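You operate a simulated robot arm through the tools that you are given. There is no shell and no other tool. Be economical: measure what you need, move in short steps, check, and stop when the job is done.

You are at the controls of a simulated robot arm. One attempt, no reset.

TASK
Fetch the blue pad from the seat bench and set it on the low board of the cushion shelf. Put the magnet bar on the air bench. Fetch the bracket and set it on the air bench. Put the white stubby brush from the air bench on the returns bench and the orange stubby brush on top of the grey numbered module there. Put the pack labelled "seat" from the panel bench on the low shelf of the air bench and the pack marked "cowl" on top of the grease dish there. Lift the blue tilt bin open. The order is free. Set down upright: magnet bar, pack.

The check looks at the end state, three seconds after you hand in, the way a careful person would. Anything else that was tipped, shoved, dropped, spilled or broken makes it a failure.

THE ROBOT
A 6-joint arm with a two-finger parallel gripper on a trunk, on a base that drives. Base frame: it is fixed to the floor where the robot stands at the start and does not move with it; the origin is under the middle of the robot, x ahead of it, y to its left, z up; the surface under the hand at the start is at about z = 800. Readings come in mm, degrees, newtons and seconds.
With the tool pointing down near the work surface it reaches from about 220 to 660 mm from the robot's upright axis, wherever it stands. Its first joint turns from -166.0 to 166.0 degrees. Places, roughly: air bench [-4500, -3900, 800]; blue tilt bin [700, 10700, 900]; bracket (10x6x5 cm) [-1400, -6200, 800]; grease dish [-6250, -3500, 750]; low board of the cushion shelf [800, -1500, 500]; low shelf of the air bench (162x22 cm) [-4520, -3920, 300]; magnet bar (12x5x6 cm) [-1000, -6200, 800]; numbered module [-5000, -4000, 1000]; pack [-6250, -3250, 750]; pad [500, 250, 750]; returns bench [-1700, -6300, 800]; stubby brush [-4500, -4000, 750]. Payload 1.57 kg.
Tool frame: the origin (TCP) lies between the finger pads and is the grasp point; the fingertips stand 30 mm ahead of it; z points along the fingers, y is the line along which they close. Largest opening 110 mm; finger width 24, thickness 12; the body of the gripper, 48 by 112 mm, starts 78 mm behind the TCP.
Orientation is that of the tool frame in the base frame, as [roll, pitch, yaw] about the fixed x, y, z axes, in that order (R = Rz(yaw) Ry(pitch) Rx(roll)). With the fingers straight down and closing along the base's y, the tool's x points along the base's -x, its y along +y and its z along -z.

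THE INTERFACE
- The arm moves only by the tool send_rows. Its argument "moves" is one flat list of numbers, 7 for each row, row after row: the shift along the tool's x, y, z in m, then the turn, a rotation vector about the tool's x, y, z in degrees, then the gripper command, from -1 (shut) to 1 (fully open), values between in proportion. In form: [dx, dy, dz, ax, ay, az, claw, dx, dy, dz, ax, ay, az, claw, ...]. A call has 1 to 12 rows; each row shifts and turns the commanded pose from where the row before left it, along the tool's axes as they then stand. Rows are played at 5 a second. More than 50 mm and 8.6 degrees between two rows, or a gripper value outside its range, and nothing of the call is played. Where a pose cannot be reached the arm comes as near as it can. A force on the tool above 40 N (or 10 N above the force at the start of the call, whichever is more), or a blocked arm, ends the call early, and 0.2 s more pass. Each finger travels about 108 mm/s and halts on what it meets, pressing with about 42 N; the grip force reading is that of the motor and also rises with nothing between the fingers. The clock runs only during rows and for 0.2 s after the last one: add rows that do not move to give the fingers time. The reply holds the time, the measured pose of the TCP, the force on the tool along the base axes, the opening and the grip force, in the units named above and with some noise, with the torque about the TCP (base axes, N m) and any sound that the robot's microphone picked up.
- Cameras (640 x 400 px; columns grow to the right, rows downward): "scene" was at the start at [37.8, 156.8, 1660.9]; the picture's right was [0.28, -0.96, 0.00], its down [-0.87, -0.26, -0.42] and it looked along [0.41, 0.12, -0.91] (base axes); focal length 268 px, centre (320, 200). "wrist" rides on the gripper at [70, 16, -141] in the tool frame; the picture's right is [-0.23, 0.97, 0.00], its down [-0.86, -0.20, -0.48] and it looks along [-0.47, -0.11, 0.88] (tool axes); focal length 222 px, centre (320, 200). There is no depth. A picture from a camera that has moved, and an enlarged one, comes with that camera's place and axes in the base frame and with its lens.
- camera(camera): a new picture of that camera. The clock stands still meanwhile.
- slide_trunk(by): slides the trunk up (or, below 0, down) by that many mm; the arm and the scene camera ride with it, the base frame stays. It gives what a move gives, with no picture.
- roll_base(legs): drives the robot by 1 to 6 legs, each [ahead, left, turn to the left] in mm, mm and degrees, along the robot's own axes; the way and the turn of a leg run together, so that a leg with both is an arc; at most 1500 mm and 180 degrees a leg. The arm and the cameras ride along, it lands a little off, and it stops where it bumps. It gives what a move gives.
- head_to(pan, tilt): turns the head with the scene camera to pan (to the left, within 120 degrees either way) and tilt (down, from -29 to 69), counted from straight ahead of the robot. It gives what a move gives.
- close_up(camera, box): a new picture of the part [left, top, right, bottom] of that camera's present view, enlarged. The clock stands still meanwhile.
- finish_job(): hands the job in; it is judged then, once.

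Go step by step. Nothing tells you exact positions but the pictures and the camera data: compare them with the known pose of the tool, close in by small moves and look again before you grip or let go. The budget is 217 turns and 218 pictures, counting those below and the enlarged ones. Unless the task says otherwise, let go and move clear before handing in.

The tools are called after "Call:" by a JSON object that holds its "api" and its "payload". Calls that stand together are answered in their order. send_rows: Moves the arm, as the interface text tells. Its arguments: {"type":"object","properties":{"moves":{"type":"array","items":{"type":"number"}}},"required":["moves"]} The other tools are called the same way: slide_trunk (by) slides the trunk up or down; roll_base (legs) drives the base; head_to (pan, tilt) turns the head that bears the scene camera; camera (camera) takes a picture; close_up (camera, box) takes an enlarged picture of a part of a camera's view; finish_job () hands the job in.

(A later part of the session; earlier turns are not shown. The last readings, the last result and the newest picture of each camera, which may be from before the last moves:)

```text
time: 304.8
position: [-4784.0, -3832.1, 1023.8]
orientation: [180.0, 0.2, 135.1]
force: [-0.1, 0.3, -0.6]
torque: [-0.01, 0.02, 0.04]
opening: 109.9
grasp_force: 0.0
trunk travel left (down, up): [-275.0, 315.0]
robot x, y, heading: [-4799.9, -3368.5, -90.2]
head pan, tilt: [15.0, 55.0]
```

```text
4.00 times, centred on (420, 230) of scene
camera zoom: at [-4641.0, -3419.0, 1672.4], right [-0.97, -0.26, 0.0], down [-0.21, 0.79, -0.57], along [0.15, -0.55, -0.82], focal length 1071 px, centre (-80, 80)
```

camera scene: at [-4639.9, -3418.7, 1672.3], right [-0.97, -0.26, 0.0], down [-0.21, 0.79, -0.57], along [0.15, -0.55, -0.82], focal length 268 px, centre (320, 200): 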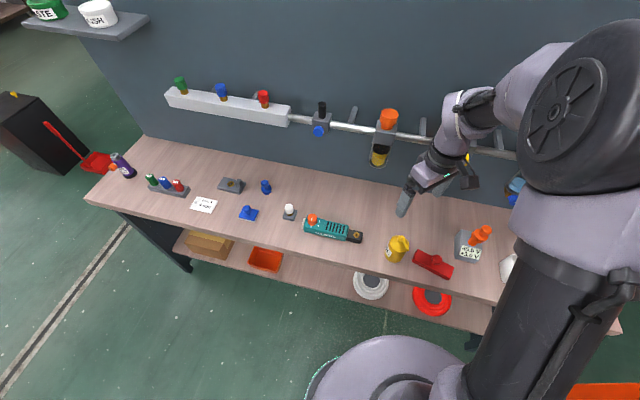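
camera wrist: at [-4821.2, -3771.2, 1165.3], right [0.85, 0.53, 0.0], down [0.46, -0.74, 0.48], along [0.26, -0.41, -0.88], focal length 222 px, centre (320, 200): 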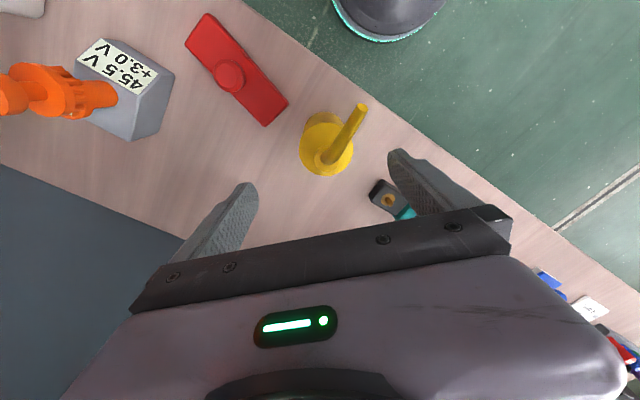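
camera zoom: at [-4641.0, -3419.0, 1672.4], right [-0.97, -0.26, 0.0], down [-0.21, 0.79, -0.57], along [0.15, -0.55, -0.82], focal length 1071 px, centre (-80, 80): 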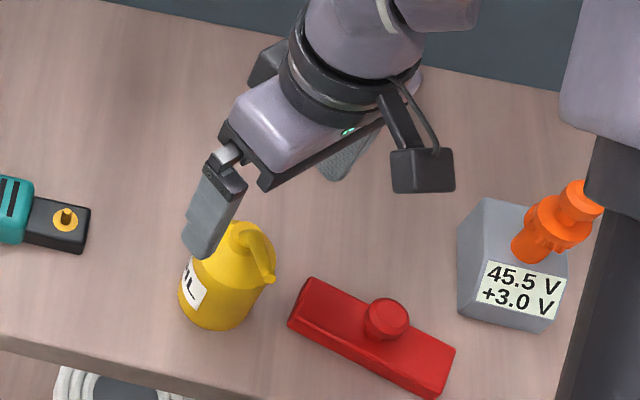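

Call:
{"api": "send_rows", "payload": {"moves": [0.001, 0.002, 0.04, 0, 0, 0, 1, 0, 0, 0.04, 0, 0, 0, 1, 0, 0, 0.032, 0, 0, 0, 1]}}

Call:
{"api": "close_up", "payload": {"camera": "scene", "box": [350, 180, 490, 280]}}

Call:
{"api": "camera", "payload": {"camera": "wrist"}}

```text
time: 305.6
position: [-4784.0, -3830.6, 911.3]
orientation: [179.9, 0.2, 135.1]
force: [0.3, 0.2, -0.7]
torque: [-0.07, -0.02, -0.02]
opening: 110.1
grasp_force: 0.1
trunk travel left (down, up): [-275.0, 315.0]
robot x, y, heading: [-4799.6, -3368.4, -90.1]
head pan, tilt: [15.0, 55.0]
```

```text
4.00 times, centred on (420, 230) of scene
camera zoom: at [-4641.2, -3419.4, 1672.4], right [-0.97, -0.26, 0.0], down [-0.21, 0.79, -0.57], along [0.15, -0.55, -0.82], focal length 1071 px, centre (-80, 80)
```

zoom: 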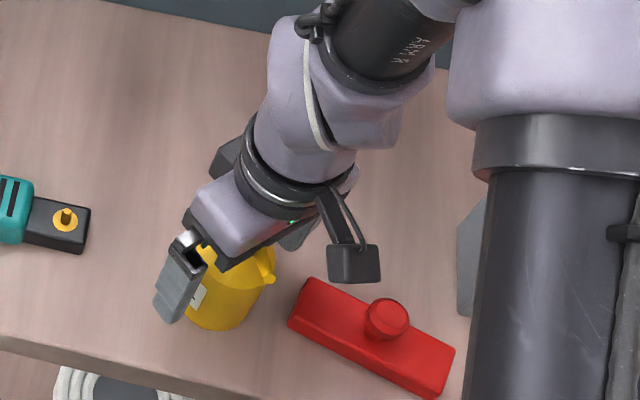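

```text
78 pictures are left
camera wrist: at [-4821.2, -3770.2, 1053.7], right [0.85, 0.53, 0.0], down [0.46, -0.74, 0.48], along [0.26, -0.41, -0.88], focal length 222 px, centre (320, 200)
```

wrist: 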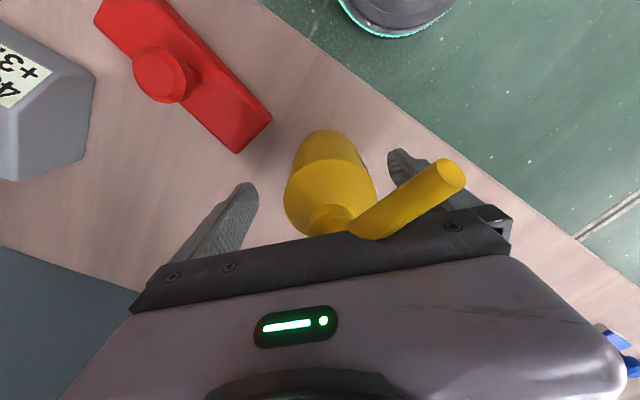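

Call:
{"api": "send_rows", "payload": {"moves": [0, 0, 0, 0, 0, 0, 0.6, 0, 0, 0, 0, 0, 0, 0.35, 0, 0, 0, 0, 0, 0, 0.1, 0, 0, 0, 0, 0, 0, -0.2, 0, 0, 0, 0, 0, 0, -0.2]}}

Call:
{"api": "close_up", "payload": {"camera": "scene", "box": [350, 180, 490, 280]}}

```text
time: 306.8
position: [-4784.1, -3830.6, 912.9]
orientation: [179.9, 0.2, 135.1]
force: [-1.4, 0.0, -0.4]
torque: [-0.1, 0.09, 0.01]
opening: 56.6
grasp_force: 41.8
trunk travel left (down, up): [-275.0, 315.0]
robot x, y, heading: [-4798.5, -3370.8, -89.9]
head pan, tilt: [15.0, 55.0]
```

```text
4.00 times, centred on (420, 230) of scene
camera zoom: at [-4641.2, -3418.8, 1672.4], right [-0.97, -0.26, 0.0], down [-0.21, 0.79, -0.57], along [0.15, -0.55, -0.82], focal length 1071 px, centre (-80, 80)
```

zoom: 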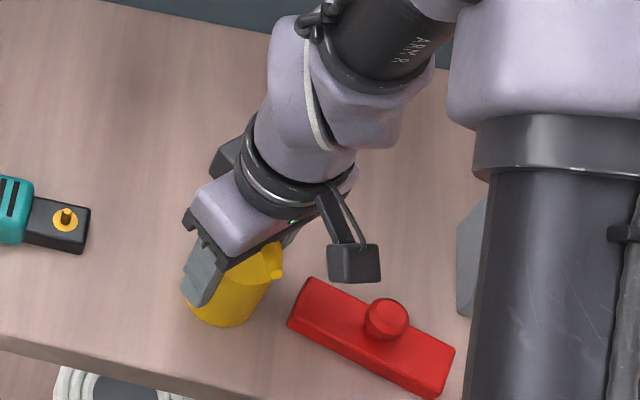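

Gripped at 57 mm. I'll lift slightly, shift back by (-13, -38) mm, turn about 87° clockwise and set down.

Call:
{"api": "send_rows", "payload": {"moves": [0, 0, 0, 0, 0, 0, -1, 0, 0, -0.008, 0, 0, 0, -1, -0.0173, -0.0364, 0, 0, 0, 0, -1]}}

Call:
{"api": "send_rows", "payload": {"moves": [0, 0, 0, 0, 0, 7.25, -1, 0, 0, 0, 0, 0, 7.25, -1, 0, 0, 0, 0, 0, 7.25, -1, 0, 0, 0, 0, 0, 7.25, -1, 0, 0, 0, 0, 0, 7.25, -1, 0, 0, 0, 0, 0, 7.25, -1, 0, 0, 0, 0, 0, 7.25, -1, 0, 0, 0, 0, 0, 7.25, -1, 0, 0, 0, 0, 0, 7.25, -1, 0, 0, 0, 0, 0, 7.25, -1, 0, 0, 0, 0, 0, 7.25, -1, 0, 0, 0, 0, 0, 7.25, -1]}}

Call:
{"api": "send_rows", "payload": {"moves": [0, 0, 0.005, 0, 0, 0, -1]}}

Call:
{"api": "send_rows", "payload": {"moves": [0, 0, 0.003, 0, 0, 0, -1]}}

Call:
{"api": "close_up", "payload": {"camera": "scene", "box": [350, 180, 490, 280]}}

```text
time: 307.6
position: [-4796.7, -3869.0, 920.3]
orientation: [179.8, 0.1, 135.0]
force: [0.6, -0.9, -2.4]
torque: [-0.02, -0.04, -0.01]
opening: 56.7
grasp_force: 41.9
trunk travel left (down, up): [-275.0, 315.0]
robot x, y, heading: [-4799.0, -3366.1, -90.0]
head pan, tilt: [15.0, 55.0]
```

```text
time: 310.2
position: [-4794.8, -3866.8, 919.6]
orientation: [179.9, -0.1, 48.0]
force: [-0.4, -0.3, -2.4]
torque: [0.0, 0.0, 0.02]
opening: 56.5
grasp_force: 41.8
trunk travel left (down, up): [-275.0, 315.0]
robot x, y, heading: [-4796.6, -3369.0, -90.0]
head pan, tilt: [15.0, 55.0]
```

```text
time: 310.6
position: [-4794.7, -3865.2, 915.6]
orientation: [179.8, -0.1, 48.1]
force: [1.4, -0.5, 2.1]
torque: [-0.04, 0.06, 0.03]
opening: 56.6
grasp_force: 42.1
trunk travel left (down, up): [-275.0, 315.0]
robot x, y, heading: [-4798.2, -3367.6, -90.2]
head pan, tilt: [15.0, 55.0]
```

```text
time: 311.0
position: [-4793.7, -3864.8, 914.7]
orientation: [179.6, 0.0, 48.2]
force: [-1.6, 0.6, 32.8]
torque: [0.72, 0.7, 0.21]
opening: 57.0
grasp_force: 42.6
trunk travel left (down, up): [-275.0, 315.0]
robot x, y, heading: [-4801.2, -3365.7, -90.3]
head pan, tilt: [15.0, 55.0]
```

```text
4.00 times, centred on (420, 230) of scene
camera zoom: at [-4641.3, -3415.7, 1672.9], right [-0.97, -0.26, 0.0], down [-0.21, 0.79, -0.58], along [0.15, -0.56, -0.82], focal length 1071 px, centre (-80, 80)
```

zoom: 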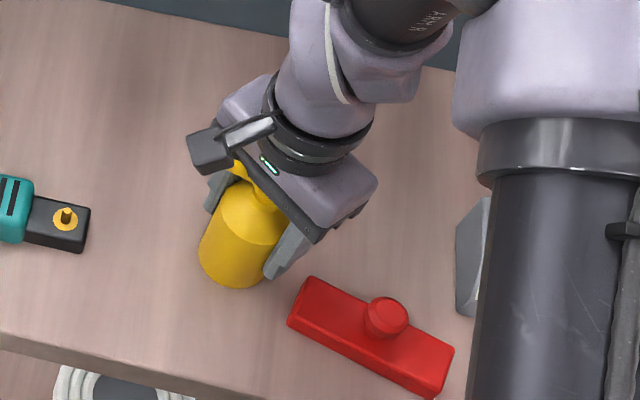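

It's back down in its place. I'll release and rise straight up.

Call:
{"api": "send_rows", "payload": {"moves": [0, 0, -0.001, 0, 0, 0, 0.2, 0, 0, 0, 0, 0, 0, 0.5, 0, 0, 0, 0, 0, 0, 0.9, 0, 0, 0, 0, 0, 0, 0.9, 0, 0, -0.04, 0, 0, 0, 0.9, 0, 0, -0.045, 0, 0, 0, 0.9, 0, 0, -0.045, 0, 0, 0, 0.9, 0, 0, -0.045, 0, 0, 0, 0.9, 0, 0, -0.045, 0, 0, 0, 0.9]}}

Call:
{"api": "close_up", "payload": {"camera": "scene", "box": [290, 170, 510, 300]}}

```text
time: 313.0
position: [-4795.5, -3865.7, 1134.9]
orientation: [179.8, -0.2, 48.1]
force: [0.8, -0.4, 0.8]
torque: [-0.03, -0.03, -0.01]
opening: 104.5
grasp_force: 0.1
trunk travel left (down, up): [-275.0, 315.0]
robot x, y, heading: [-4801.1, -3366.7, -90.1]
head pan, tilt: [15.0, 55.0]
```

```text
2.91 times, centred on (400, 235) of scene
camera zoom: at [-4641.3, -3417.9, 1672.4], right [-0.97, -0.26, 0.0], down [-0.21, 0.79, -0.57], along [0.15, -0.55, -0.82], focal length 779 px, centre (87, 98)
```

zoom: 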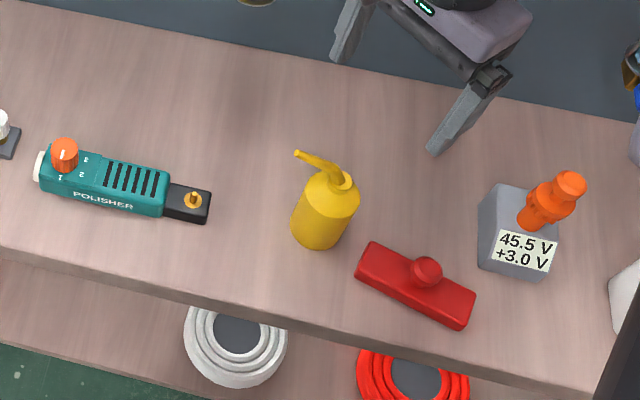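

The oiler is back where it was. Now the panel bench: I'll tuck the arm in, back off, turn west and look.

Call:
{"api": "send_rows", "payload": {"moves": [0, 0, 0, 0, 0, -7, 0, 0, 0, 0, 0, 0, -7, 0, 0, 0, 0, 0, 0, -7, 0, 0, 0, 0, 0, 0, -7, 0, 0, 0, 0, 0, 0, -7, 0, 0, 0, 0, 0, 0, -7, 0, 0.045, 0, 0, 0, 0, 0, 0, 0.045, 0, 0, 0, 0, 0, 0]}}

Call:
{"api": "roll_base", "payload": {"legs": [[-350, 0, 0], [0, 0, -90], [350, 0, 0]]}}

Call:
{"api": "head_to", "payload": {"pan": 0, "tilt": 35}}

Call:
{"api": "camera", "payload": {"camera": "scene"}}

```text
time: 314.8
position: [-4796.6, -3776.0, 1135.0]
orientation: [179.8, 0.1, 90.1]
force: [0.4, 0.6, 0.1]
torque: [-0.03, 0.01, 0.01]
opening: 55.0
grasp_force: 0.1
trunk travel left (down, up): [-275.0, 315.0]
robot x, y, heading: [-4798.4, -3369.8, -90.1]
head pan, tilt: [15.0, 55.0]
```

```text
time: 322.9
position: [-5562.9, -3005.8, 1135.0]
orientation: [179.8, 0.0, -0.8]
force: [-0.9, -0.1, -0.4]
torque: [0.02, -0.02, -0.02]
opening: 55.0
grasp_force: 0.0
trunk travel left (down, up): [-275.0, 315.0]
robot x, y, heading: [-5152.4, -3010.4, 179.2]
head pan, tilt: [15.0, 55.0]
```

```text
time: 323.7
position: [-5561.4, -3004.5, 1134.8]
orientation: [179.9, 0.0, -0.8]
force: [0.4, 0.4, -0.3]
torque: [-0.02, 0.02, 0.05]
opening: 54.6
grasp_force: 0.0
trunk travel left (down, up): [-275.0, 315.0]
robot x, y, heading: [-5153.0, -3009.6, 178.9]
head pan, tilt: [0.0, 35.0]
```

```text
74 pictures are left
camera scene: at [-5224.8, -3149.7, 1700.6], right [0.02, 1.0, 0.0], down [0.57, -0.01, -0.82], along [-0.82, 0.01, -0.57], focal length 268 px, centre (320, 200)
```

scene: 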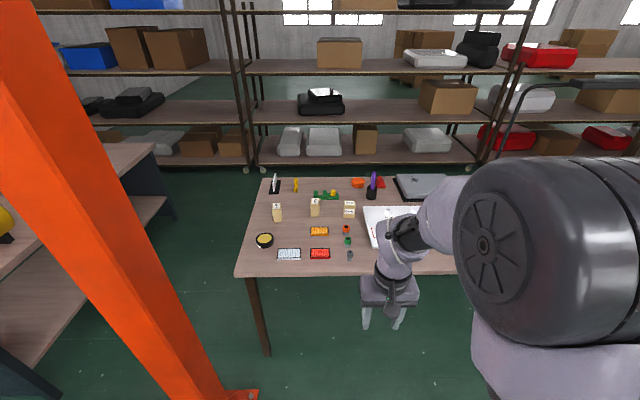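

Call:
{"api": "close_up", "payload": {"camera": "scene", "box": [235, 165, 395, 285]}}

```text
3.33 times, centred on (315, 225) of scene
camera zoom: at [-5224.8, -3149.7, 1700.6], right [0.02, 1.0, 0.0], down [0.57, -0.01, -0.82], along [-0.82, 0.01, -0.57], focal length 893 px, centre (337, 117)
```

zoom: 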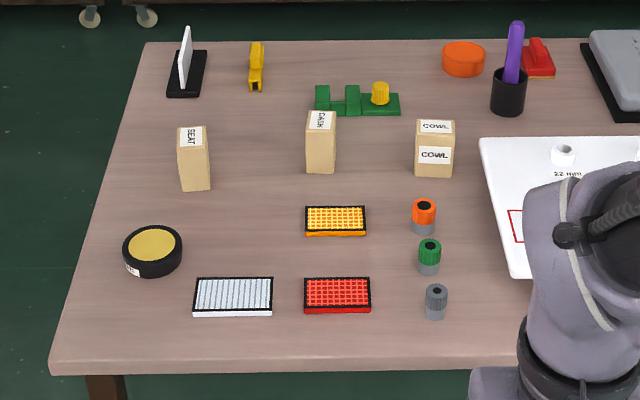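

On the panel bench I can see the packs SEAT (about -6334, -3360), a middle one, and COWL (about -6361, -2978), and the dark dish with yellow grease at about (-6186, -3409). COWL first: I'll drive up in front of it.

Call:
{"api": "roll_base", "payload": {"legs": [[0, 0, 1], [540, -25, 0]]}}

Call:
{"api": "send_rows", "payload": {"moves": [-0.04, 0, 0, 0, 0, 0, 1, -0.04, 0, 0, 0, 0, 0, 1, -0.04, 0, 0, 0, 0, 0, 1]}}

Call:
{"api": "camera", "payload": {"camera": "wrist"}}

Call:
{"api": "head_to", "payload": {"pan": 15, "tilt": 52}}

Call:
{"api": "camera", "payload": {"camera": "scene"}}

```text
time: 327.1
position: [-6094.8, -2980.2, 1134.1]
orientation: [179.8, -0.1, -0.4]
force: [0.5, 0.3, -0.2]
torque: [-0.01, -0.01, -0.02]
opening: 55.2
grasp_force: 0.1
trunk travel left (down, up): [-275.0, 315.0]
robot x, y, heading: [-5684.8, -2980.8, 179.2]
head pan, tilt: [0.0, 35.0]
```

```text
time: 327.9
position: [-6215.7, -2981.4, 1134.7]
orientation: [179.8, 0.0, -0.4]
force: [0.1, 0.1, 0.4]
torque: [0.05, -0.06, -0.01]
opening: 110.1
grasp_force: 0.1
trunk travel left (down, up): [-275.0, 315.0]
robot x, y, heading: [-5688.8, -2982.3, 179.4]
head pan, tilt: [0.0, 35.0]
```

```text
72 pictures are left
camera wrist: at [-6145.2, -2997.8, 1274.9], right [-0.23, -0.97, 0.0], down [-0.85, 0.21, 0.48], along [-0.47, 0.11, -0.88], focal length 222 px, centre (320, 200)
```

wrist: 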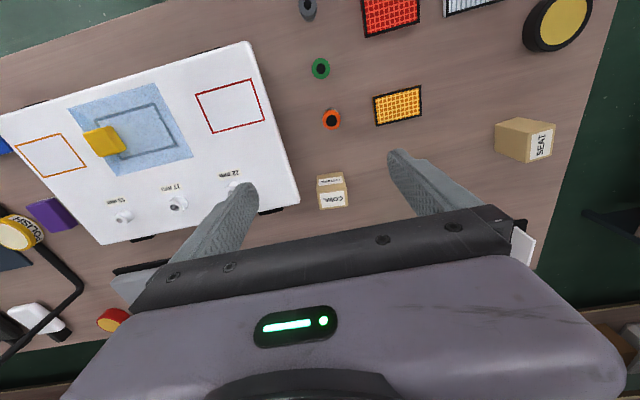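

```text
time: 328.7
position: [-6213.5, -2981.7, 1134.5]
orientation: [179.8, 0.0, -0.4]
force: [0.6, -0.2, 0.2]
torque: [0.02, 0.0, -0.01]
opening: 109.9
grasp_force: 0.0
trunk travel left (down, up): [-275.0, 315.0]
robot x, y, heading: [-5687.3, -2980.9, 179.3]
head pan, tilt: [15.0, 52.0]
```

```text
71 pictures are left
camera scene: at [-5740.9, -3141.5, 1676.3], right [-0.25, 0.97, 0.0], down [0.76, 0.2, -0.62], along [-0.6, -0.15, -0.79], focal length 268 px, centre (320, 200)
```

scene: 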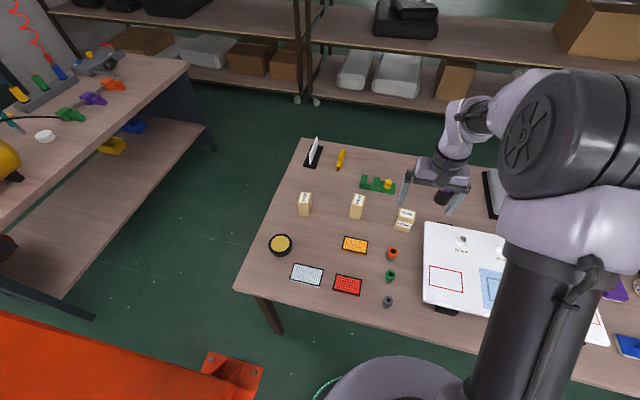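

COWL stands at about (-6361, -2974), top at z≈878. I'll inch forward and come over it.

Call:
{"api": "roll_base", "payload": {"legs": [[45, 0, 0.7]]}}

Call:
{"api": "send_rows", "payload": {"moves": [-0.035, -0.003, 0.03, 0, 0, 0, 1, -0.035, -0.003, 0.03, 0, 0, 0, 1, -0.03, 0, 0.035, 0, 0, 0, 1, 0, 0, 0.045, 0, 0, 0, 1, 0, 0, 0.03, 0, 0, 0, 1]}}

Call:
{"api": "camera", "payload": {"camera": "wrist"}}

Call:
{"api": "close_up", "payload": {"camera": "scene", "box": [340, 130, 500, 250]}}

```text
time: 329.6
position: [-6260.4, -2989.2, 1133.7]
orientation: [179.8, 0.0, 0.3]
force: [-0.2, -0.6, 0.0]
torque: [-0.02, -0.02, 0.04]
opening: 109.9
grasp_force: 0.1
trunk travel left (down, up): [-275.0, 315.0]
robot x, y, heading: [-5732.7, -2986.2, -179.9]
head pan, tilt: [15.0, 52.0]
```

```text
time: 330.8
position: [-6359.9, -2983.5, 963.7]
orientation: [179.8, 0.1, 0.3]
force: [0.6, -0.3, 0.1]
torque: [-0.01, 0.0, -0.02]
opening: 109.8
grasp_force: 0.1
trunk travel left (down, up): [-275.0, 315.0]
robot x, y, heading: [-5729.4, -2982.2, -180.0]
head pan, tilt: [15.0, 52.0]
```

```text
70 pictures are left
camera wrist: at [-6289.7, -2998.4, 1104.4], right [-0.22, -0.98, 0.0], down [-0.86, 0.2, 0.48], along [-0.47, 0.1, -0.88], focal length 222 px, centre (320, 200)
```

wrist: 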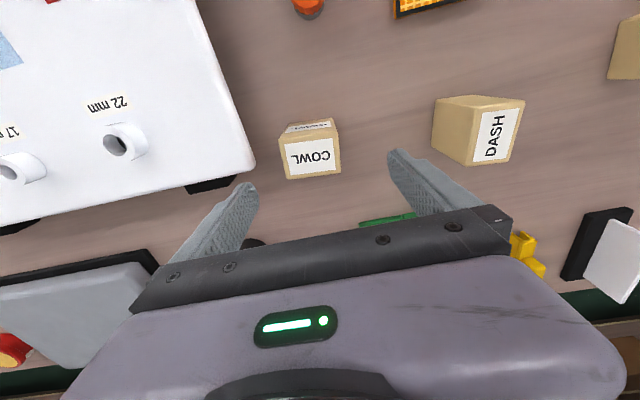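

```text
3.33 times, centred on (420, 190) of scene
camera zoom: at [-5783.7, -3142.1, 1676.2], right [-0.26, 0.97, 0.0], down [0.76, 0.21, -0.62], along [-0.59, -0.16, -0.79], focal length 893 px, centre (-13, 233)
```

zoom: 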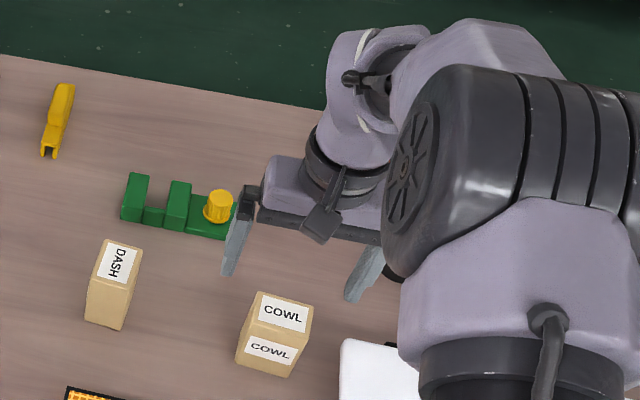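

Call:
{"api": "send_rows", "payload": {"moves": [0.004, -0.0065, 0, 0, 0, 0, 0.5, 0, 0, 0.035, 0, 0, 0, 0.5, 0, 0, 0.04, 0, 0, 0, 0.5]}}

Call:
{"api": "camera", "payload": {"camera": "wrist"}}

```text
time: 331.6
position: [-6356.0, -2973.7, 887.6]
orientation: [179.8, 0.1, 0.4]
force: [-0.3, 0.5, -0.2]
torque: [0.0, 0.0, 0.04]
opening: 82.4
grasp_force: 0.1
trunk travel left (down, up): [-275.0, 315.0]
robot x, y, heading: [-5730.0, -2980.5, -180.1]
head pan, tilt: [15.0, 52.0]
```

```text
68 pictures are left
camera wrist: at [-6284.7, -2991.0, 1029.2], right [-0.22, -0.98, 0.0], down [-0.86, 0.2, 0.48], along [-0.47, 0.1, -0.88], focal length 222 px, centre (320, 200)
```

wrist: 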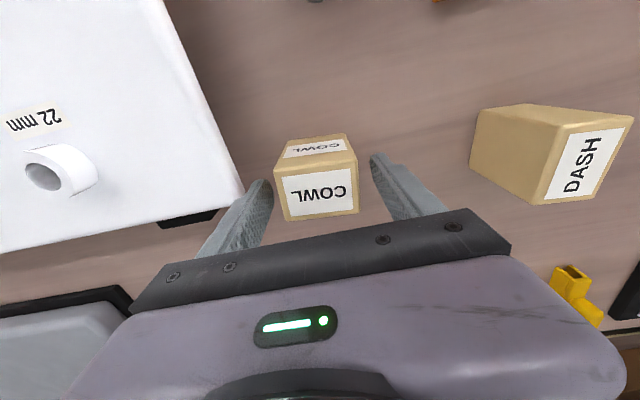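

Call:
{"api": "send_rows", "payload": {"moves": [0, 0, 0.02, 0, 0, 0, 0.45, 0, 0, 0.018, 0, 0, 0, 0.45, 0, 0, 0, 0, 0, 0, 0, 0, 0, 0, 0, 0, 0, -1, 0, 0, 0, 0, 0, 0, -1]}}

Call:
{"api": "send_rows", "payload": {"moves": [0, 0, -0.02, 0, 0, 0, -1, 0, 0, -0.04, 0, 0, 0, -1, 0, 0, -0.04, 0, 0, 0, -1, 0, 0, -0.04, 0, 0, 0, -1]}}

Call:
{"api": "camera", "payload": {"camera": "wrist"}}

```text
time: 332.8
position: [-6355.5, -2975.1, 849.7]
orientation: [179.8, -0.1, 0.3]
force: [-1.3, -0.5, -0.1]
torque: [0.09, 0.13, 0.05]
opening: 59.3
grasp_force: 41.4
trunk travel left (down, up): [-275.0, 315.0]
robot x, y, heading: [-5732.2, -2980.5, -179.8]
head pan, tilt: [15.0, 52.0]
```

```text
time: 333.8
position: [-6356.7, -2973.6, 992.1]
orientation: [179.8, 0.0, 0.3]
force: [0.3, 0.1, -1.4]
torque: [0.02, 0.01, -0.04]
opening: 59.6
grasp_force: 42.7
trunk travel left (down, up): [-275.0, 315.0]
robot x, y, heading: [-5728.8, -2982.6, -179.6]
head pan, tilt: [15.0, 52.0]
```

```text
67 pictures are left
camera wrist: at [-6285.3, -2990.4, 1133.3], right [-0.22, -0.98, 0.0], down [-0.86, 0.2, 0.48], along [-0.47, 0.1, -0.88], focal length 222 px, centre (320, 200)
```

wrist: 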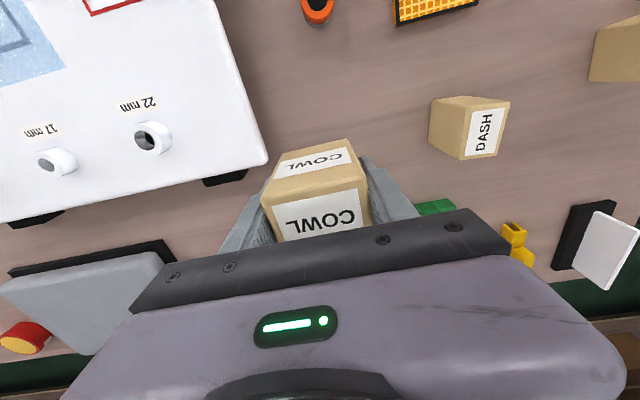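

The COWL pack is held. I'll raise it, shift the base south and swing over the dish.

Call:
{"api": "send_rows", "payload": {"moves": [0, 0, -0.04, 0, 0, 0, -1, 0, 0, -0.03, 0, 0, 0, -1]}}

Call:
{"api": "roll_base", "payload": {"legs": [[-30, 150, 0]]}}

Call:
{"api": "send_rows", "payload": {"moves": [0.023, 0.036, 0, 0, 0, 0, -1, 0.023, 0.036, 0, 0, 0, 0, -1, 0.023, 0.036, 0, 0, 0, 0, -1, 0.023, 0.036, 0, 0, 0, 0, -1, 0.023, 0.036, 0, 0, 0, 0, -1, 0.023, 0.036, 0, 0, 0, 0, -1, 0.023, 0.036, 0, 0, 0, 0, -1]}}

Call:
{"api": "camera", "payload": {"camera": "wrist"}}

Call:
{"api": "camera", "payload": {"camera": "scene"}}

```text
time: 334.4
position: [-6356.4, -2974.8, 1061.1]
orientation: [179.8, 0.0, 0.2]
force: [-0.5, -0.2, -1.3]
torque: [-0.03, -0.03, -0.02]
opening: 59.5
grasp_force: 41.9
trunk travel left (down, up): [-275.0, 315.0]
robot x, y, heading: [-5733.0, -2985.0, -180.0]
head pan, tilt: [15.0, 52.0]
```

```text
time: 335.8
position: [-6325.8, -3126.1, 1061.4]
orientation: [179.7, 0.0, 0.3]
force: [0.1, -0.2, -1.2]
torque: [0.03, 0.02, 0.0]
opening: 59.4
grasp_force: 42.1
trunk travel left (down, up): [-275.0, 315.0]
robot x, y, heading: [-5698.6, -3131.9, -179.9]
head pan, tilt: [15.0, 52.0]
```

```text
time: 337.4
position: [-6164.1, -3380.1, 1062.2]
orientation: [179.8, 0.1, 0.3]
force: [0.9, -0.7, -1.5]
torque: [0.02, -0.07, 0.01]
opening: 59.7
grasp_force: 42.1
trunk travel left (down, up): [-275.0, 315.0]
robot x, y, heading: [-5703.0, -3131.2, -179.8]
head pan, tilt: [15.0, 52.0]
```

```text
66 pictures are left
camera wrist: at [-6093.8, -3394.9, 1202.5], right [-0.22, -0.97, 0.0], down [-0.86, 0.2, 0.48], along [-0.47, 0.1, -0.88], focal length 222 px, centre (320, 200)
```

wrist: 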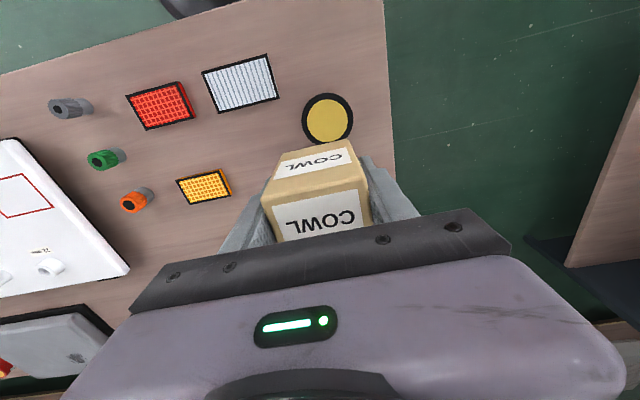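

```text
65 pictures are left
camera scene: at [-5752.8, -3294.5, 1676.2], right [-0.26, 0.97, 0.0], down [0.76, 0.21, -0.62], along [-0.59, -0.16, -0.79], focal length 268 px, centre (320, 200)
```

scene: 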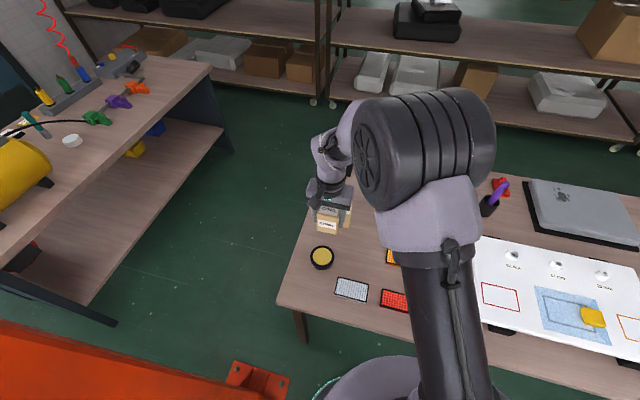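

The dish is at about (-6158, -3396). I'll align the pack above it and lower.

Call:
{"api": "send_rows", "payload": {"moves": [0.006, 0.016, 0.03, 0, 0, 0, -1, 0, 0, 0.045, 0, 0, 0, -1, 0, 0, 0.045, 0, 0, 0, -1]}}

Call:
{"api": "camera", "payload": {"camera": "wrist"}}

Call:
{"api": "close_up", "payload": {"camera": "scene", "box": [270, 180, 390, 290]}}

```text
time: 338.2
position: [-6160.2, -3392.7, 939.7]
orientation: [179.8, 0.0, 0.3]
force: [0.3, 0.3, -1.5]
torque: [0.02, -0.01, -0.02]
opening: 59.6
grasp_force: 41.6
trunk travel left (down, up): [-275.0, 315.0]
robot x, y, heading: [-5700.2, -3135.2, -179.8]
head pan, tilt: [15.0, 52.0]
```

```text
64 pictures are left
camera wrist: at [-6089.9, -3408.6, 1080.8], right [-0.22, -0.97, 0.0], down [-0.86, 0.2, 0.48], along [-0.47, 0.1, -0.88], focal length 222 px, centre (320, 200)
```

wrist: 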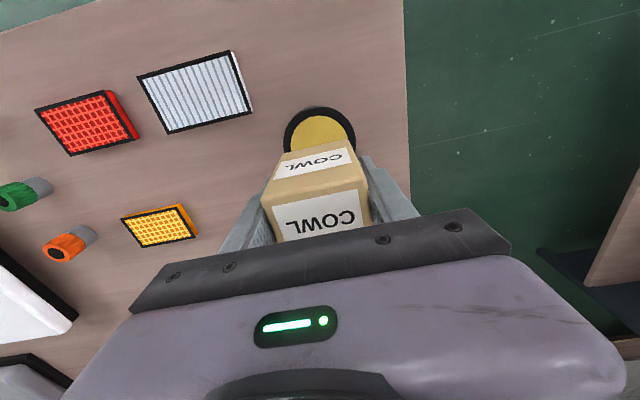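

```text
3.64 times, centred on (330, 235) of scene
camera zoom: at [-5754.1, -3294.0, 1676.1], right [-0.26, 0.97, 0.0], down [0.76, 0.2, -0.62], along [-0.59, -0.16, -0.79], focal length 974 px, centre (284, 73)
```

zoom: 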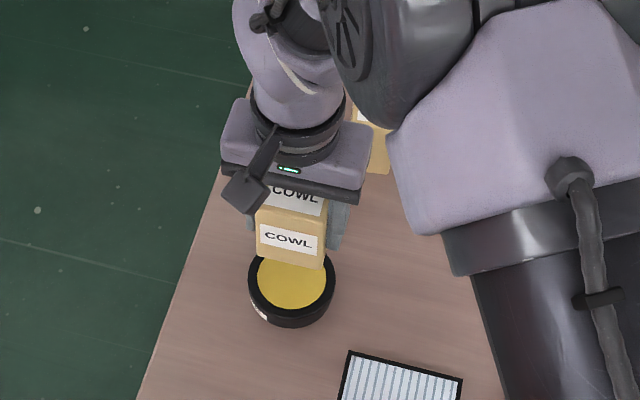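

Call:
{"api": "send_rows", "payload": {"moves": [0.004, 0.003, 0.02, 0, 0, 0, -1, 0, 0, 0.022, 0, 0, 0, -1]}}

Call:
{"api": "send_rows", "payload": {"moves": [0, 0, 0.005, 0, 0, 0, -1]}}

Call:
{"api": "send_rows", "payload": {"moves": [0, 0, 0.005, 0, 0, 0, -1]}}

Call:
{"api": "send_rows", "payload": {"moves": [0, 0, 0.004, 0, 0, 0, -1]}}

Call:
{"api": "camera", "payload": {"camera": "wrist"}}

Call:
{"api": "close_up", "payload": {"camera": "scene", "box": [270, 180, 390, 290]}}

```text
time: 338.8
position: [-6155.1, -3395.0, 898.9]
orientation: [179.8, 0.0, 0.4]
force: [-0.8, -0.2, -1.4]
torque: [-0.02, 0.03, -0.01]
opening: 59.4
grasp_force: 41.9
trunk travel left (down, up): [-275.0, 315.0]
robot x, y, heading: [-5701.4, -3136.1, -180.1]
head pan, tilt: [15.0, 52.0]
```

```text
time: 339.2
position: [-6155.2, -3394.9, 893.7]
orientation: [179.9, 0.0, 0.3]
force: [-0.4, 0.6, -1.9]
torque: [0.01, 0.01, -0.02]
opening: 59.9
grasp_force: 42.3
trunk travel left (down, up): [-275.0, 315.0]
robot x, y, heading: [-5701.6, -3132.9, -180.0]
head pan, tilt: [15.0, 52.0]
```

```text
time: 339.6
position: [-6153.2, -3394.8, 890.2]
orientation: [179.9, 0.0, 0.4]
force: [-0.9, -0.4, -2.8]
torque: [0.0, 0.01, 0.04]
opening: 59.3
grasp_force: 42.4
trunk travel left (down, up): [-275.0, 315.0]
robot x, y, heading: [-5698.6, -3132.6, -179.8]
head pan, tilt: [15.0, 52.0]
```

```text
time: 340.0
position: [-6154.0, -3395.0, 885.8]
orientation: [179.8, 0.0, 0.2]
force: [-0.3, 0.5, -1.6]
torque: [-0.01, -0.02, 0.02]
opening: 59.7
grasp_force: 42.5
trunk travel left (down, up): [-275.0, 315.0]
robot x, y, heading: [-5702.4, -3133.1, -179.9]
head pan, tilt: [15.0, 52.0]
```

```text
62 pictures are left
camera wrist: at [-6083.7, -3411.1, 1027.0], right [-0.22, -0.97, 0.0], down [-0.86, 0.2, 0.48], along [-0.47, 0.1, -0.88], focal length 222 px, centre (320, 200)
```

wrist: 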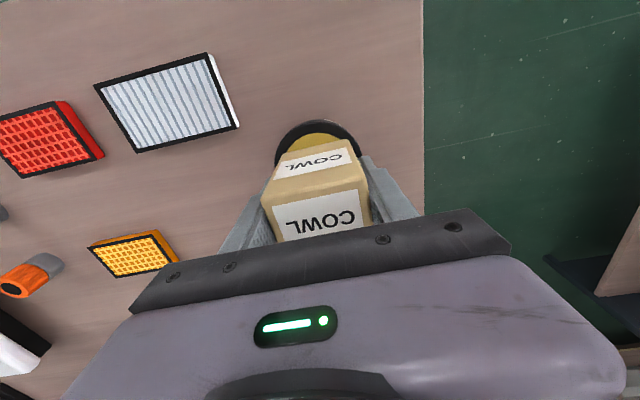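

```text
3.64 times, centred on (330, 235) of scene
camera zoom: at [-5753.5, -3293.5, 1676.2], right [-0.26, 0.97, 0.0], down [0.76, 0.2, -0.62], along [-0.59, -0.16, -0.79], focal length 974 px, centre (284, 73)
```

zoom: 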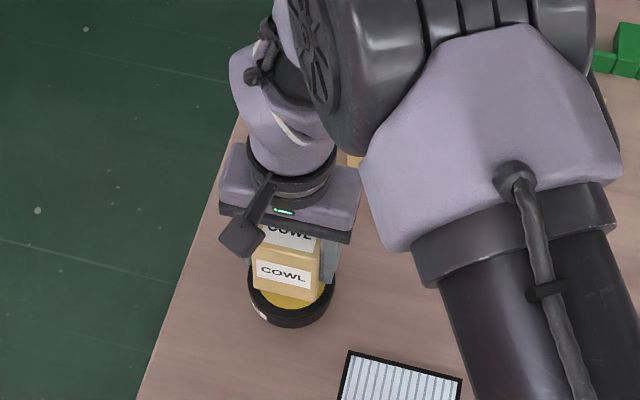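

Call:
{"api": "send_rows", "payload": {"moves": [0, 0, 0.004, 0, 0, 0, -1]}}

Call:
{"api": "send_rows", "payload": {"moves": [0, 0, 0.004, 0, 0, 0, -1]}}

Call:
{"api": "send_rows", "payload": {"moves": [0, 0, 0.004, 0, 0, 0, -1]}}

```text
time: 340.4
position: [-6153.4, -3395.7, 882.4]
orientation: [179.8, -0.1, 0.3]
force: [-0.3, -0.1, -1.8]
torque: [0.02, 0.01, -0.03]
opening: 59.5
grasp_force: 42.1
trunk travel left (down, up): [-275.0, 315.0]
robot x, y, heading: [-5703.1, -3135.1, -180.1]
head pan, tilt: [15.0, 52.0]
```

```text
time: 340.8
position: [-6153.6, -3395.5, 880.2]
orientation: [179.6, 0.2, 0.2]
force: [2.2, 3.5, 22.1]
torque: [0.86, -0.25, -0.06]
opening: 59.6
grasp_force: 41.9
trunk travel left (down, up): [-275.0, 315.0]
robot x, y, heading: [-5701.0, -3129.5, -180.0]
head pan, tilt: [15.0, 52.0]
```

```text
time: 341.2
position: [-6155.3, -3397.4, 879.2]
orientation: [179.6, 0.3, 0.2]
force: [7.5, 4.4, 25.3]
torque: [0.87, -0.53, -0.17]
opening: 59.7
grasp_force: 42.5
trunk travel left (down, up): [-275.0, 315.0]
robot x, y, heading: [-5698.3, -3139.4, -180.0]
head pan, tilt: [15.0, 52.0]
stopped in row 1: the force on the tool passed its limit at 47 N (the readings are from after the stop); the commanded pose is now the measured one
```

On the dish. I'll relax, release and rise.

Call:
{"api": "send_rows", "payload": {"moves": [0, 0, -0.0018, 0, 0, 0, -1, 0, 0, 0, 0, 0, 0, 0.25, 0, 0, 0, 0, 0, 0, 0.4, 0, 0, 0, 0, 0, 0, 0.4, 0, 0, -0.03, 0, 0, 0, 0.4, 0, 0, -0.04, 0, 0, 0, 0.4, 0, 0, -0.04, 0, 0, 0, 0.4, 0, 0, -0.04, 0, 0, 0, 0.4]}}

Call:
{"api": "close_up", "payload": {"camera": "scene", "box": [270, 170, 430, 290]}}

Call:
{"api": "camera", "payload": {"camera": "wrist"}}

```text
time: 343.0
position: [-6156.8, -3396.9, 1028.0]
orientation: [179.7, 0.3, 0.3]
force: [-0.1, 0.2, 0.1]
torque: [0.01, -0.02, 0.03]
opening: 76.9
grasp_force: 0.1
trunk travel left (down, up): [-275.0, 315.0]
robot x, y, heading: [-5703.6, -3134.4, -180.0]
head pan, tilt: [15.0, 52.0]
```

```text
3.33 times, centred on (350, 230) of scene
camera zoom: at [-5752.7, -3292.9, 1676.3], right [-0.26, 0.97, 0.0], down [0.76, 0.2, -0.62], along [-0.59, -0.16, -0.79], focal length 893 px, centre (220, 100)
```

zoom: 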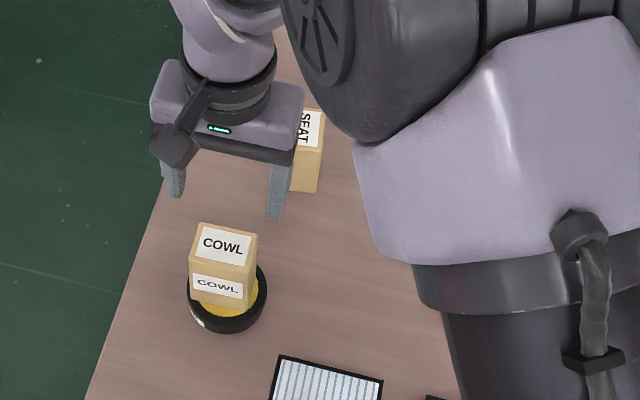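

```text
59 pictures are left
camera wrist: at [-6084.9, -3411.3, 1168.8], right [-0.22, -0.97, 0.01], down [-0.85, 0.2, 0.48], along [-0.47, 0.1, -0.88], focal length 222 px, centre (320, 200)
```

wrist: 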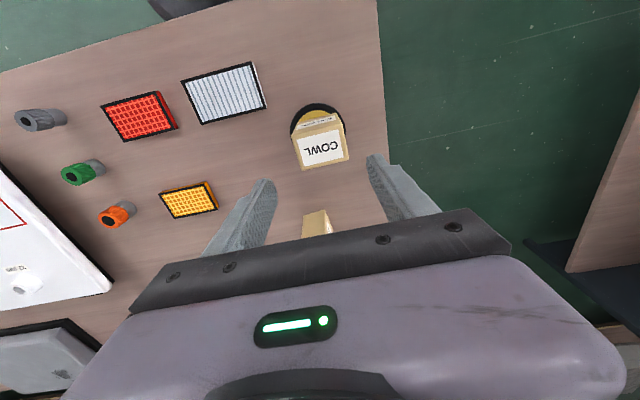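

COWL stands on the dish. For the SEAT pack I'll move over it and pick it with the tool vertical; I'll re-grip it later for the low shelf.

Call:
{"api": "roll_base", "payload": {"legs": [[35, 28, 0]]}}

Call:
{"api": "send_rows", "payload": {"moves": [-0.0355, -0.0165, 0, 0, 0, 0, 0.5, -0.0355, -0.0165, 0, 0, 0, 0, 0.5, -0.0355, -0.0165, 0, 0, 0, 0, 0.5, -0.0355, -0.0165, 0.01, 0, 0, 0, 0.5, 0, 0, 0.04, 0, 0, 0, 0.5]}}

Call:
{"api": "camera", "payload": {"camera": "wrist"}}

```text
time: 343.9
position: [-6192.4, -3424.9, 1026.3]
orientation: [179.6, 0.1, 0.3]
force: [0.6, 0.1, 0.8]
torque: [0.0, -0.01, -0.01]
opening: 77.0
grasp_force: 0.1
trunk travel left (down, up): [-275.0, 315.0]
robot x, y, heading: [-5736.3, -3164.3, -179.8]
head pan, tilt: [15.0, 52.0]
```

```text
time: 345.1
position: [-6335.2, -3359.2, 976.3]
orientation: [179.7, 0.2, 0.3]
force: [0.1, 0.1, 0.2]
torque: [0.05, 0.0, 0.02]
opening: 82.6
grasp_force: 0.0
trunk travel left (down, up): [-275.0, 315.0]
robot x, y, heading: [-5733.0, -3161.5, -179.9]
head pan, tilt: [15.0, 52.0]
```

```text
58 pictures are left
camera wrist: at [-6263.8, -3374.4, 1117.2], right [-0.22, -0.97, 0.01], down [-0.85, 0.2, 0.48], along [-0.47, 0.1, -0.88], focal length 222 px, centre (320, 200)
```

wrist: 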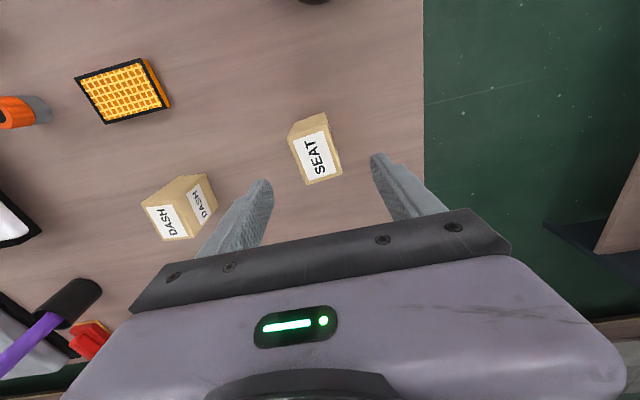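

Call:
{"api": "send_rows", "payload": {"moves": [0.004, -0.002, 0.03, 0, 0, -3.5, 0.5, 0, 0, 0.04, 0, 0, 0, 0.5, 0, 0, 0.03, 0, 0, 0, 0.4, 0, 0, 0.026, 0, 0, 0, 0.4]}}

Call:
{"api": "camera", "payload": {"camera": "wrist"}}

```text
time: 346.1
position: [-6330.1, -3358.6, 850.0]
orientation: [179.7, 0.2, 3.8]
force: [0.7, -0.2, -0.5]
torque: [0.01, -0.01, 0.02]
opening: 76.9
grasp_force: 0.1
trunk travel left (down, up): [-275.0, 315.0]
robot x, y, heading: [-5737.0, -3161.4, -179.9]
head pan, tilt: [15.0, 52.0]
```

```text
57 pictures are left
camera wrist: at [-6258.3, -3369.0, 990.9], right [-0.16, -0.99, 0.01], down [-0.86, 0.15, 0.48], along [-0.48, 0.07, -0.88], focal length 222 px, centre (320, 200)
```

wrist: 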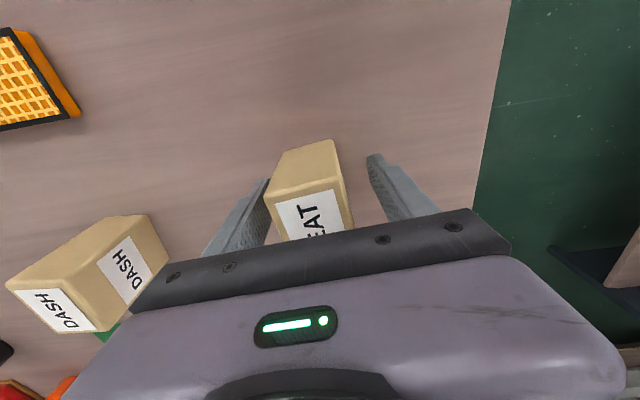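

Call:
{"api": "send_rows", "payload": {"moves": [0, -0.005, 0, 0, 0, 0, 0.4, 0, 0, 0, 0, 0, 0, 0, 0, 0, 0, 0, 0, 0, -1, 0, 0, 0, 0, 0, 0, -1, 0, 0, -0.02, 0, 0, 0, -1, 0, 0, -0.04, 0, 0, 0, -1, 0, 0, -0.04, 0, 0, 0, -1, 0, 0, -0.04, 0, 0, 0, -1, 0, 0, -0.04, 0, 0, 0, -1]}}

Call:
{"api": "camera", "payload": {"camera": "wrist"}}

```text
time: 348.1
position: [-6330.7, -3352.5, 1033.6]
orientation: [179.8, 0.2, 3.7]
force: [-0.8, -0.7, -1.6]
torque: [0.0, 0.03, 0.0]
opening: 44.6
grasp_force: 41.7
trunk travel left (down, up): [-275.0, 315.0]
robot x, y, heading: [-5736.9, -3163.2, -179.8]
head pan, tilt: [15.0, 52.0]
```

```text
56 pictures are left
camera wrist: at [-6258.6, -3363.7, 1175.0], right [-0.16, -0.99, 0.01], down [-0.86, 0.15, 0.48], along [-0.48, 0.07, -0.88], focal length 222 px, centre (320, 200)
```

wrist: 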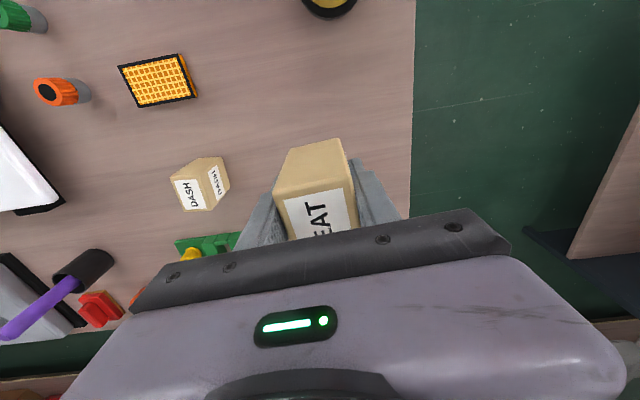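

SEAT pack held. I'll tuck the arm in, back away, turn to face the air bench and drive to its free east front area.

Call:
{"api": "send_rows", "payload": {"moves": [0.025, -0.035, 0, 0, 0, 0, -1, 0.025, -0.035, 0, 0, 0, 0, -1, 0.025, -0.035, 0, 0, 0, 0, -1, 0.025, -0.035, 0, 0, 0, 0, -1, 0.025, -0.035, 0, 0, 0, 0, -1, 0.04, 0, 0, 0, 0, 0, -1]}}

Call:
{"api": "roll_base", "payload": {"legs": [[0, -120, 0], [-590, 0, 0], [0, 0, 90], [0, 700, 0]]}}

Call:
{"api": "camera", "payload": {"camera": "wrist"}}

```text
time: 349.5
position: [-6177.8, -3166.8, 1028.6]
orientation: [179.7, 0.3, 3.7]
force: [-0.8, 0.1, -1.2]
torque: [0.03, 0.0, 0.02]
opening: 44.3
grasp_force: 42.0
trunk travel left (down, up): [-275.0, 315.0]
robot x, y, heading: [-5735.4, -3161.7, -179.6]
head pan, tilt: [15.0, 52.0]
```

```text
time: 361.1
position: [-4420.1, -3499.6, 1028.9]
orientation: [179.7, 0.2, 92.3]
force: [0.4, -0.4, -1.6]
torque: [0.01, 0.0, 0.02]
opening: 44.7
grasp_force: 42.3
trunk travel left (down, up): [-275.0, 315.0]
robot x, y, heading: [-4412.2, -3054.1, -91.4]
head pan, tilt: [15.0, 52.0]
```

```text
55 pictures are left
camera wrist: at [-4406.5, -3429.4, 1169.6], right [0.98, -0.19, 0.01], down [-0.17, -0.86, 0.48], along [-0.08, -0.47, -0.88], focal length 222 px, centre (320, 200)
```

wrist: 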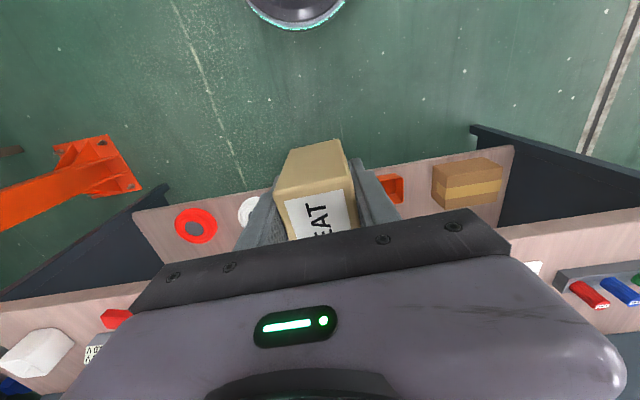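

I'll test in free air in front of the bench whether the arm can get low with a tilted tool.

Call:
{"api": "slide_trunk", "payload": {"by": -275}}

Call:
{"api": "send_rows", "payload": {"moves": [-0.02, 0, 0.045, 0, 0, 0, -1, -0.02, 0, 0.045, 0, 0, 0, -1, -0.02, 0, 0.045, 0, 0, 0, -1, -0.02, 0, 0.045, 0, 0, 0, -1, 0, 0, 0.045, 0, 0, 0, -1, 0, 0, 0.045, 0, 0, 0, -1, 0, 0, 0.045, 0, 0, 0, -1, 0, 0, 0.04, 0, 0, 0, -1]}}

Call:
{"api": "send_rows", "payload": {"moves": [0, 0, 0, 0, -8, 0, -1, 0, 0, 0, 0, -8, 0, -1, 0, 0, 0, 0, -8, 0, -1, 0, 0, 0, 0, -8, 0, -1, 0, 0, 0, 0, -8, 0, -1, 0, 0, 0, 0, -8, 0, -1, 0, 0, 0, 0, -8, 0, -1]}}

Call:
{"api": "camera", "payload": {"camera": "scene"}}

```text
time: 363.9
position: [-4420.1, -3499.2, 753.1]
orientation: [179.6, 0.2, 92.4]
force: [-0.4, 0.1, -1.8]
torque: [0.02, 0.0, 0.03]
opening: 44.4
grasp_force: 41.8
trunk travel left (down, up): [0.0, 590.0]
robot x, y, heading: [-4415.8, -3055.5, -91.1]
head pan, tilt: [15.0, 52.0]
```

```text
time: 365.7
position: [-4416.5, -3580.6, 399.0]
orientation: [179.7, 0.3, 92.3]
force: [-0.6, -0.5, -0.9]
torque: [-0.03, 0.0, 0.0]
opening: 44.5
grasp_force: 41.8
trunk travel left (down, up): [0.0, 590.0]
robot x, y, heading: [-4414.2, -3058.9, -91.1]
head pan, tilt: [15.0, 52.0]
```

```text
time: 367.3
position: [-4418.3, -3582.0, 397.3]
orientation: [-179.1, 52.5, 92.9]
force: [-0.1, -0.1, -1.7]
torque: [-0.02, 0.02, 0.02]
opening: 44.6
grasp_force: 42.7
out of reach, approached as far as the arm can: row 2
trunk travel left (down, up): [0.0, 590.0]
robot x, y, heading: [-4418.7, -3057.0, -91.2]
head pan, tilt: [15.0, 52.0]
```

```text
54 pictures are left
camera scene: at [-4256.9, -3113.7, 1401.2], right [-0.97, -0.24, 0.0], down [-0.19, 0.77, -0.62], along [0.15, -0.6, -0.79], focal length 268 px, centre (320, 200)
```

scene: 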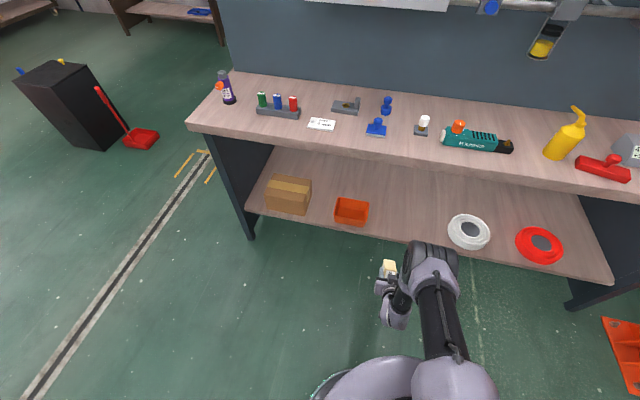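

Low and tilted by 52° works here. I'll put the pack down on the free front strip of the air bench (x≈-3960), re-grip it tilted there, and then slide it onto the low shelf. First I'll straighten and raise.

Call:
{"api": "send_rows", "payload": {"moves": [0, 0, 0, 0, 7.5, 0, -1, 0, 0, 0, 0, 7.5, 0, -1, 0, 0, 0, 0, 7.5, 0, -1, 0, 0, 0, 0, 7.5, 0, -1, 0, 0, 0, 0, 7.5, 0, -1, 0, 0, 0, 0, 7.5, 0, -1, 0, 0, 0, 0, 7.5, 0, -1]}}

Call:
{"api": "slide_trunk", "payload": {"by": 590}}

Call:
{"api": "roll_base", "payload": {"legs": [[0, 0, 1.2], [0, 455, 0], [205, 0, 0]]}}

Call:
{"api": "camera", "payload": {"camera": "wrist"}}

Call:
{"api": "camera", "payload": {"camera": "scene"}}

```text
time: 368.9
position: [-4418.1, -3581.9, 398.7]
orientation: [-179.4, -0.1, 92.2]
force: [0.3, -0.6, -1.6]
torque: [0.05, -0.03, 0.0]
opening: 44.3
grasp_force: 41.7
trunk travel left (down, up): [0.0, 590.0]
robot x, y, heading: [-4414.4, -3054.1, -91.3]
head pan, tilt: [15.0, 52.0]
```

```text
refused: 590 is not a number from -400 to 400
```

```text
time: 373.4
position: [-3949.0, -3783.1, 394.9]
orientation: [-179.6, -0.6, 93.1]
force: [-0.1, 0.0, -1.7]
torque: [0.0, 0.0, 0.0]
opening: 44.3
grasp_force: 41.9
trunk travel left (down, up): [0.0, 590.0]
robot x, y, heading: [-3954.1, -3262.2, -90.2]
head pan, tilt: [15.0, 52.0]
stopped in leg 3: the robot was blocked; the commanded pose is now the measured one
```

```text
53 pictures are left
camera wrist: at [-3934.0, -3714.2, 536.8], right [0.98, -0.17, -0.01], down [-0.15, -0.87, 0.47], along [-0.09, -0.46, -0.88], focal length 222 px, centre (320, 200)
```

wrist: 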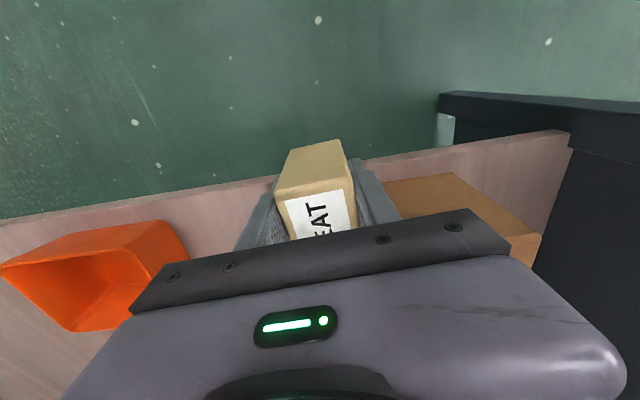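

```text
52 pictures are left
camera scene: at [-3794.9, -3317.4, 1401.3], right [-0.97, -0.25, 0.0], down [-0.2, 0.76, -0.62], along [0.16, -0.6, -0.79], focal length 268 px, centre (320, 200)
```

scene: 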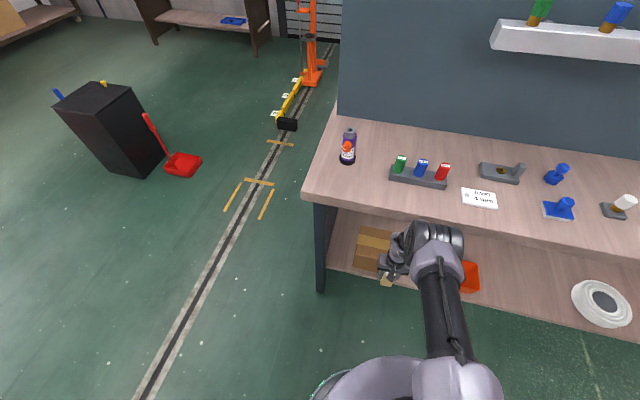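

The trunk raise was refused as too large a step, and the base drove in low and bumped lightly. I'll back straight out and check that nothing moved.

Call:
{"api": "roll_base", "payload": {"legs": [[-210, 0, 0]]}}

Call:
{"api": "slide_trunk", "payload": {"by": 400}}

Call:
{"api": "slide_trunk", "payload": {"by": 190}}

Call:
{"api": "camera", "payload": {"camera": "scene"}}

```text
time: 375.0
position: [-3946.0, -3577.3, 394.9]
orientation: [-179.5, -0.6, 93.2]
force: [0.1, -0.3, -1.4]
torque: [0.01, 0.02, 0.0]
opening: 44.5
grasp_force: 42.2
trunk travel left (down, up): [0.0, 590.0]
robot x, y, heading: [-3952.3, -3054.0, -90.3]
head pan, tilt: [15.0, 52.0]
```

```text
time: 378.8
position: [-3946.4, -3575.2, 794.3]
orientation: [-179.4, -0.6, 93.2]
force: [0.5, 0.8, -1.7]
torque: [0.0, 0.0, -0.01]
opening: 44.5
grasp_force: 41.5
trunk travel left (down, up): [-400.0, 190.0]
robot x, y, heading: [-3952.0, -3059.3, -90.2]
head pan, tilt: [15.0, 52.0]
```

```text
time: 380.9
position: [-3946.4, -3575.7, 984.5]
orientation: [-179.4, -0.6, 93.2]
force: [-0.1, 0.5, -1.6]
torque: [-0.01, -0.01, -0.01]
opening: 44.8
grasp_force: 42.4
trunk travel left (down, up): [-590.0, 0.0]
robot x, y, heading: [-3954.1, -3058.3, -90.3]
head pan, tilt: [15.0, 52.0]
```

```text
51 pictures are left
camera scene: at [-3793.6, -3110.1, 1991.1], right [-0.97, -0.25, 0.0], down [-0.2, 0.76, -0.62], along [0.16, -0.6, -0.79], focal length 268 px, centre (320, 200)
```

scene: 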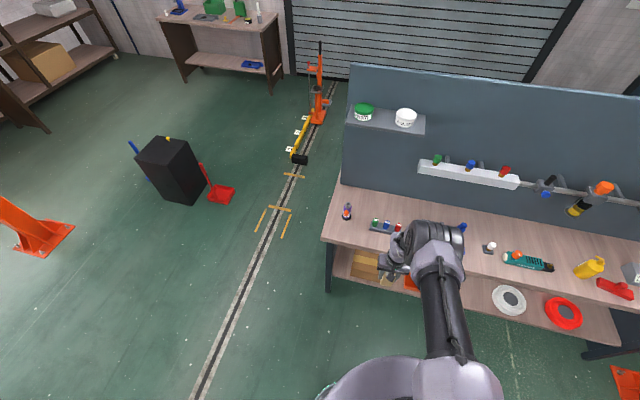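

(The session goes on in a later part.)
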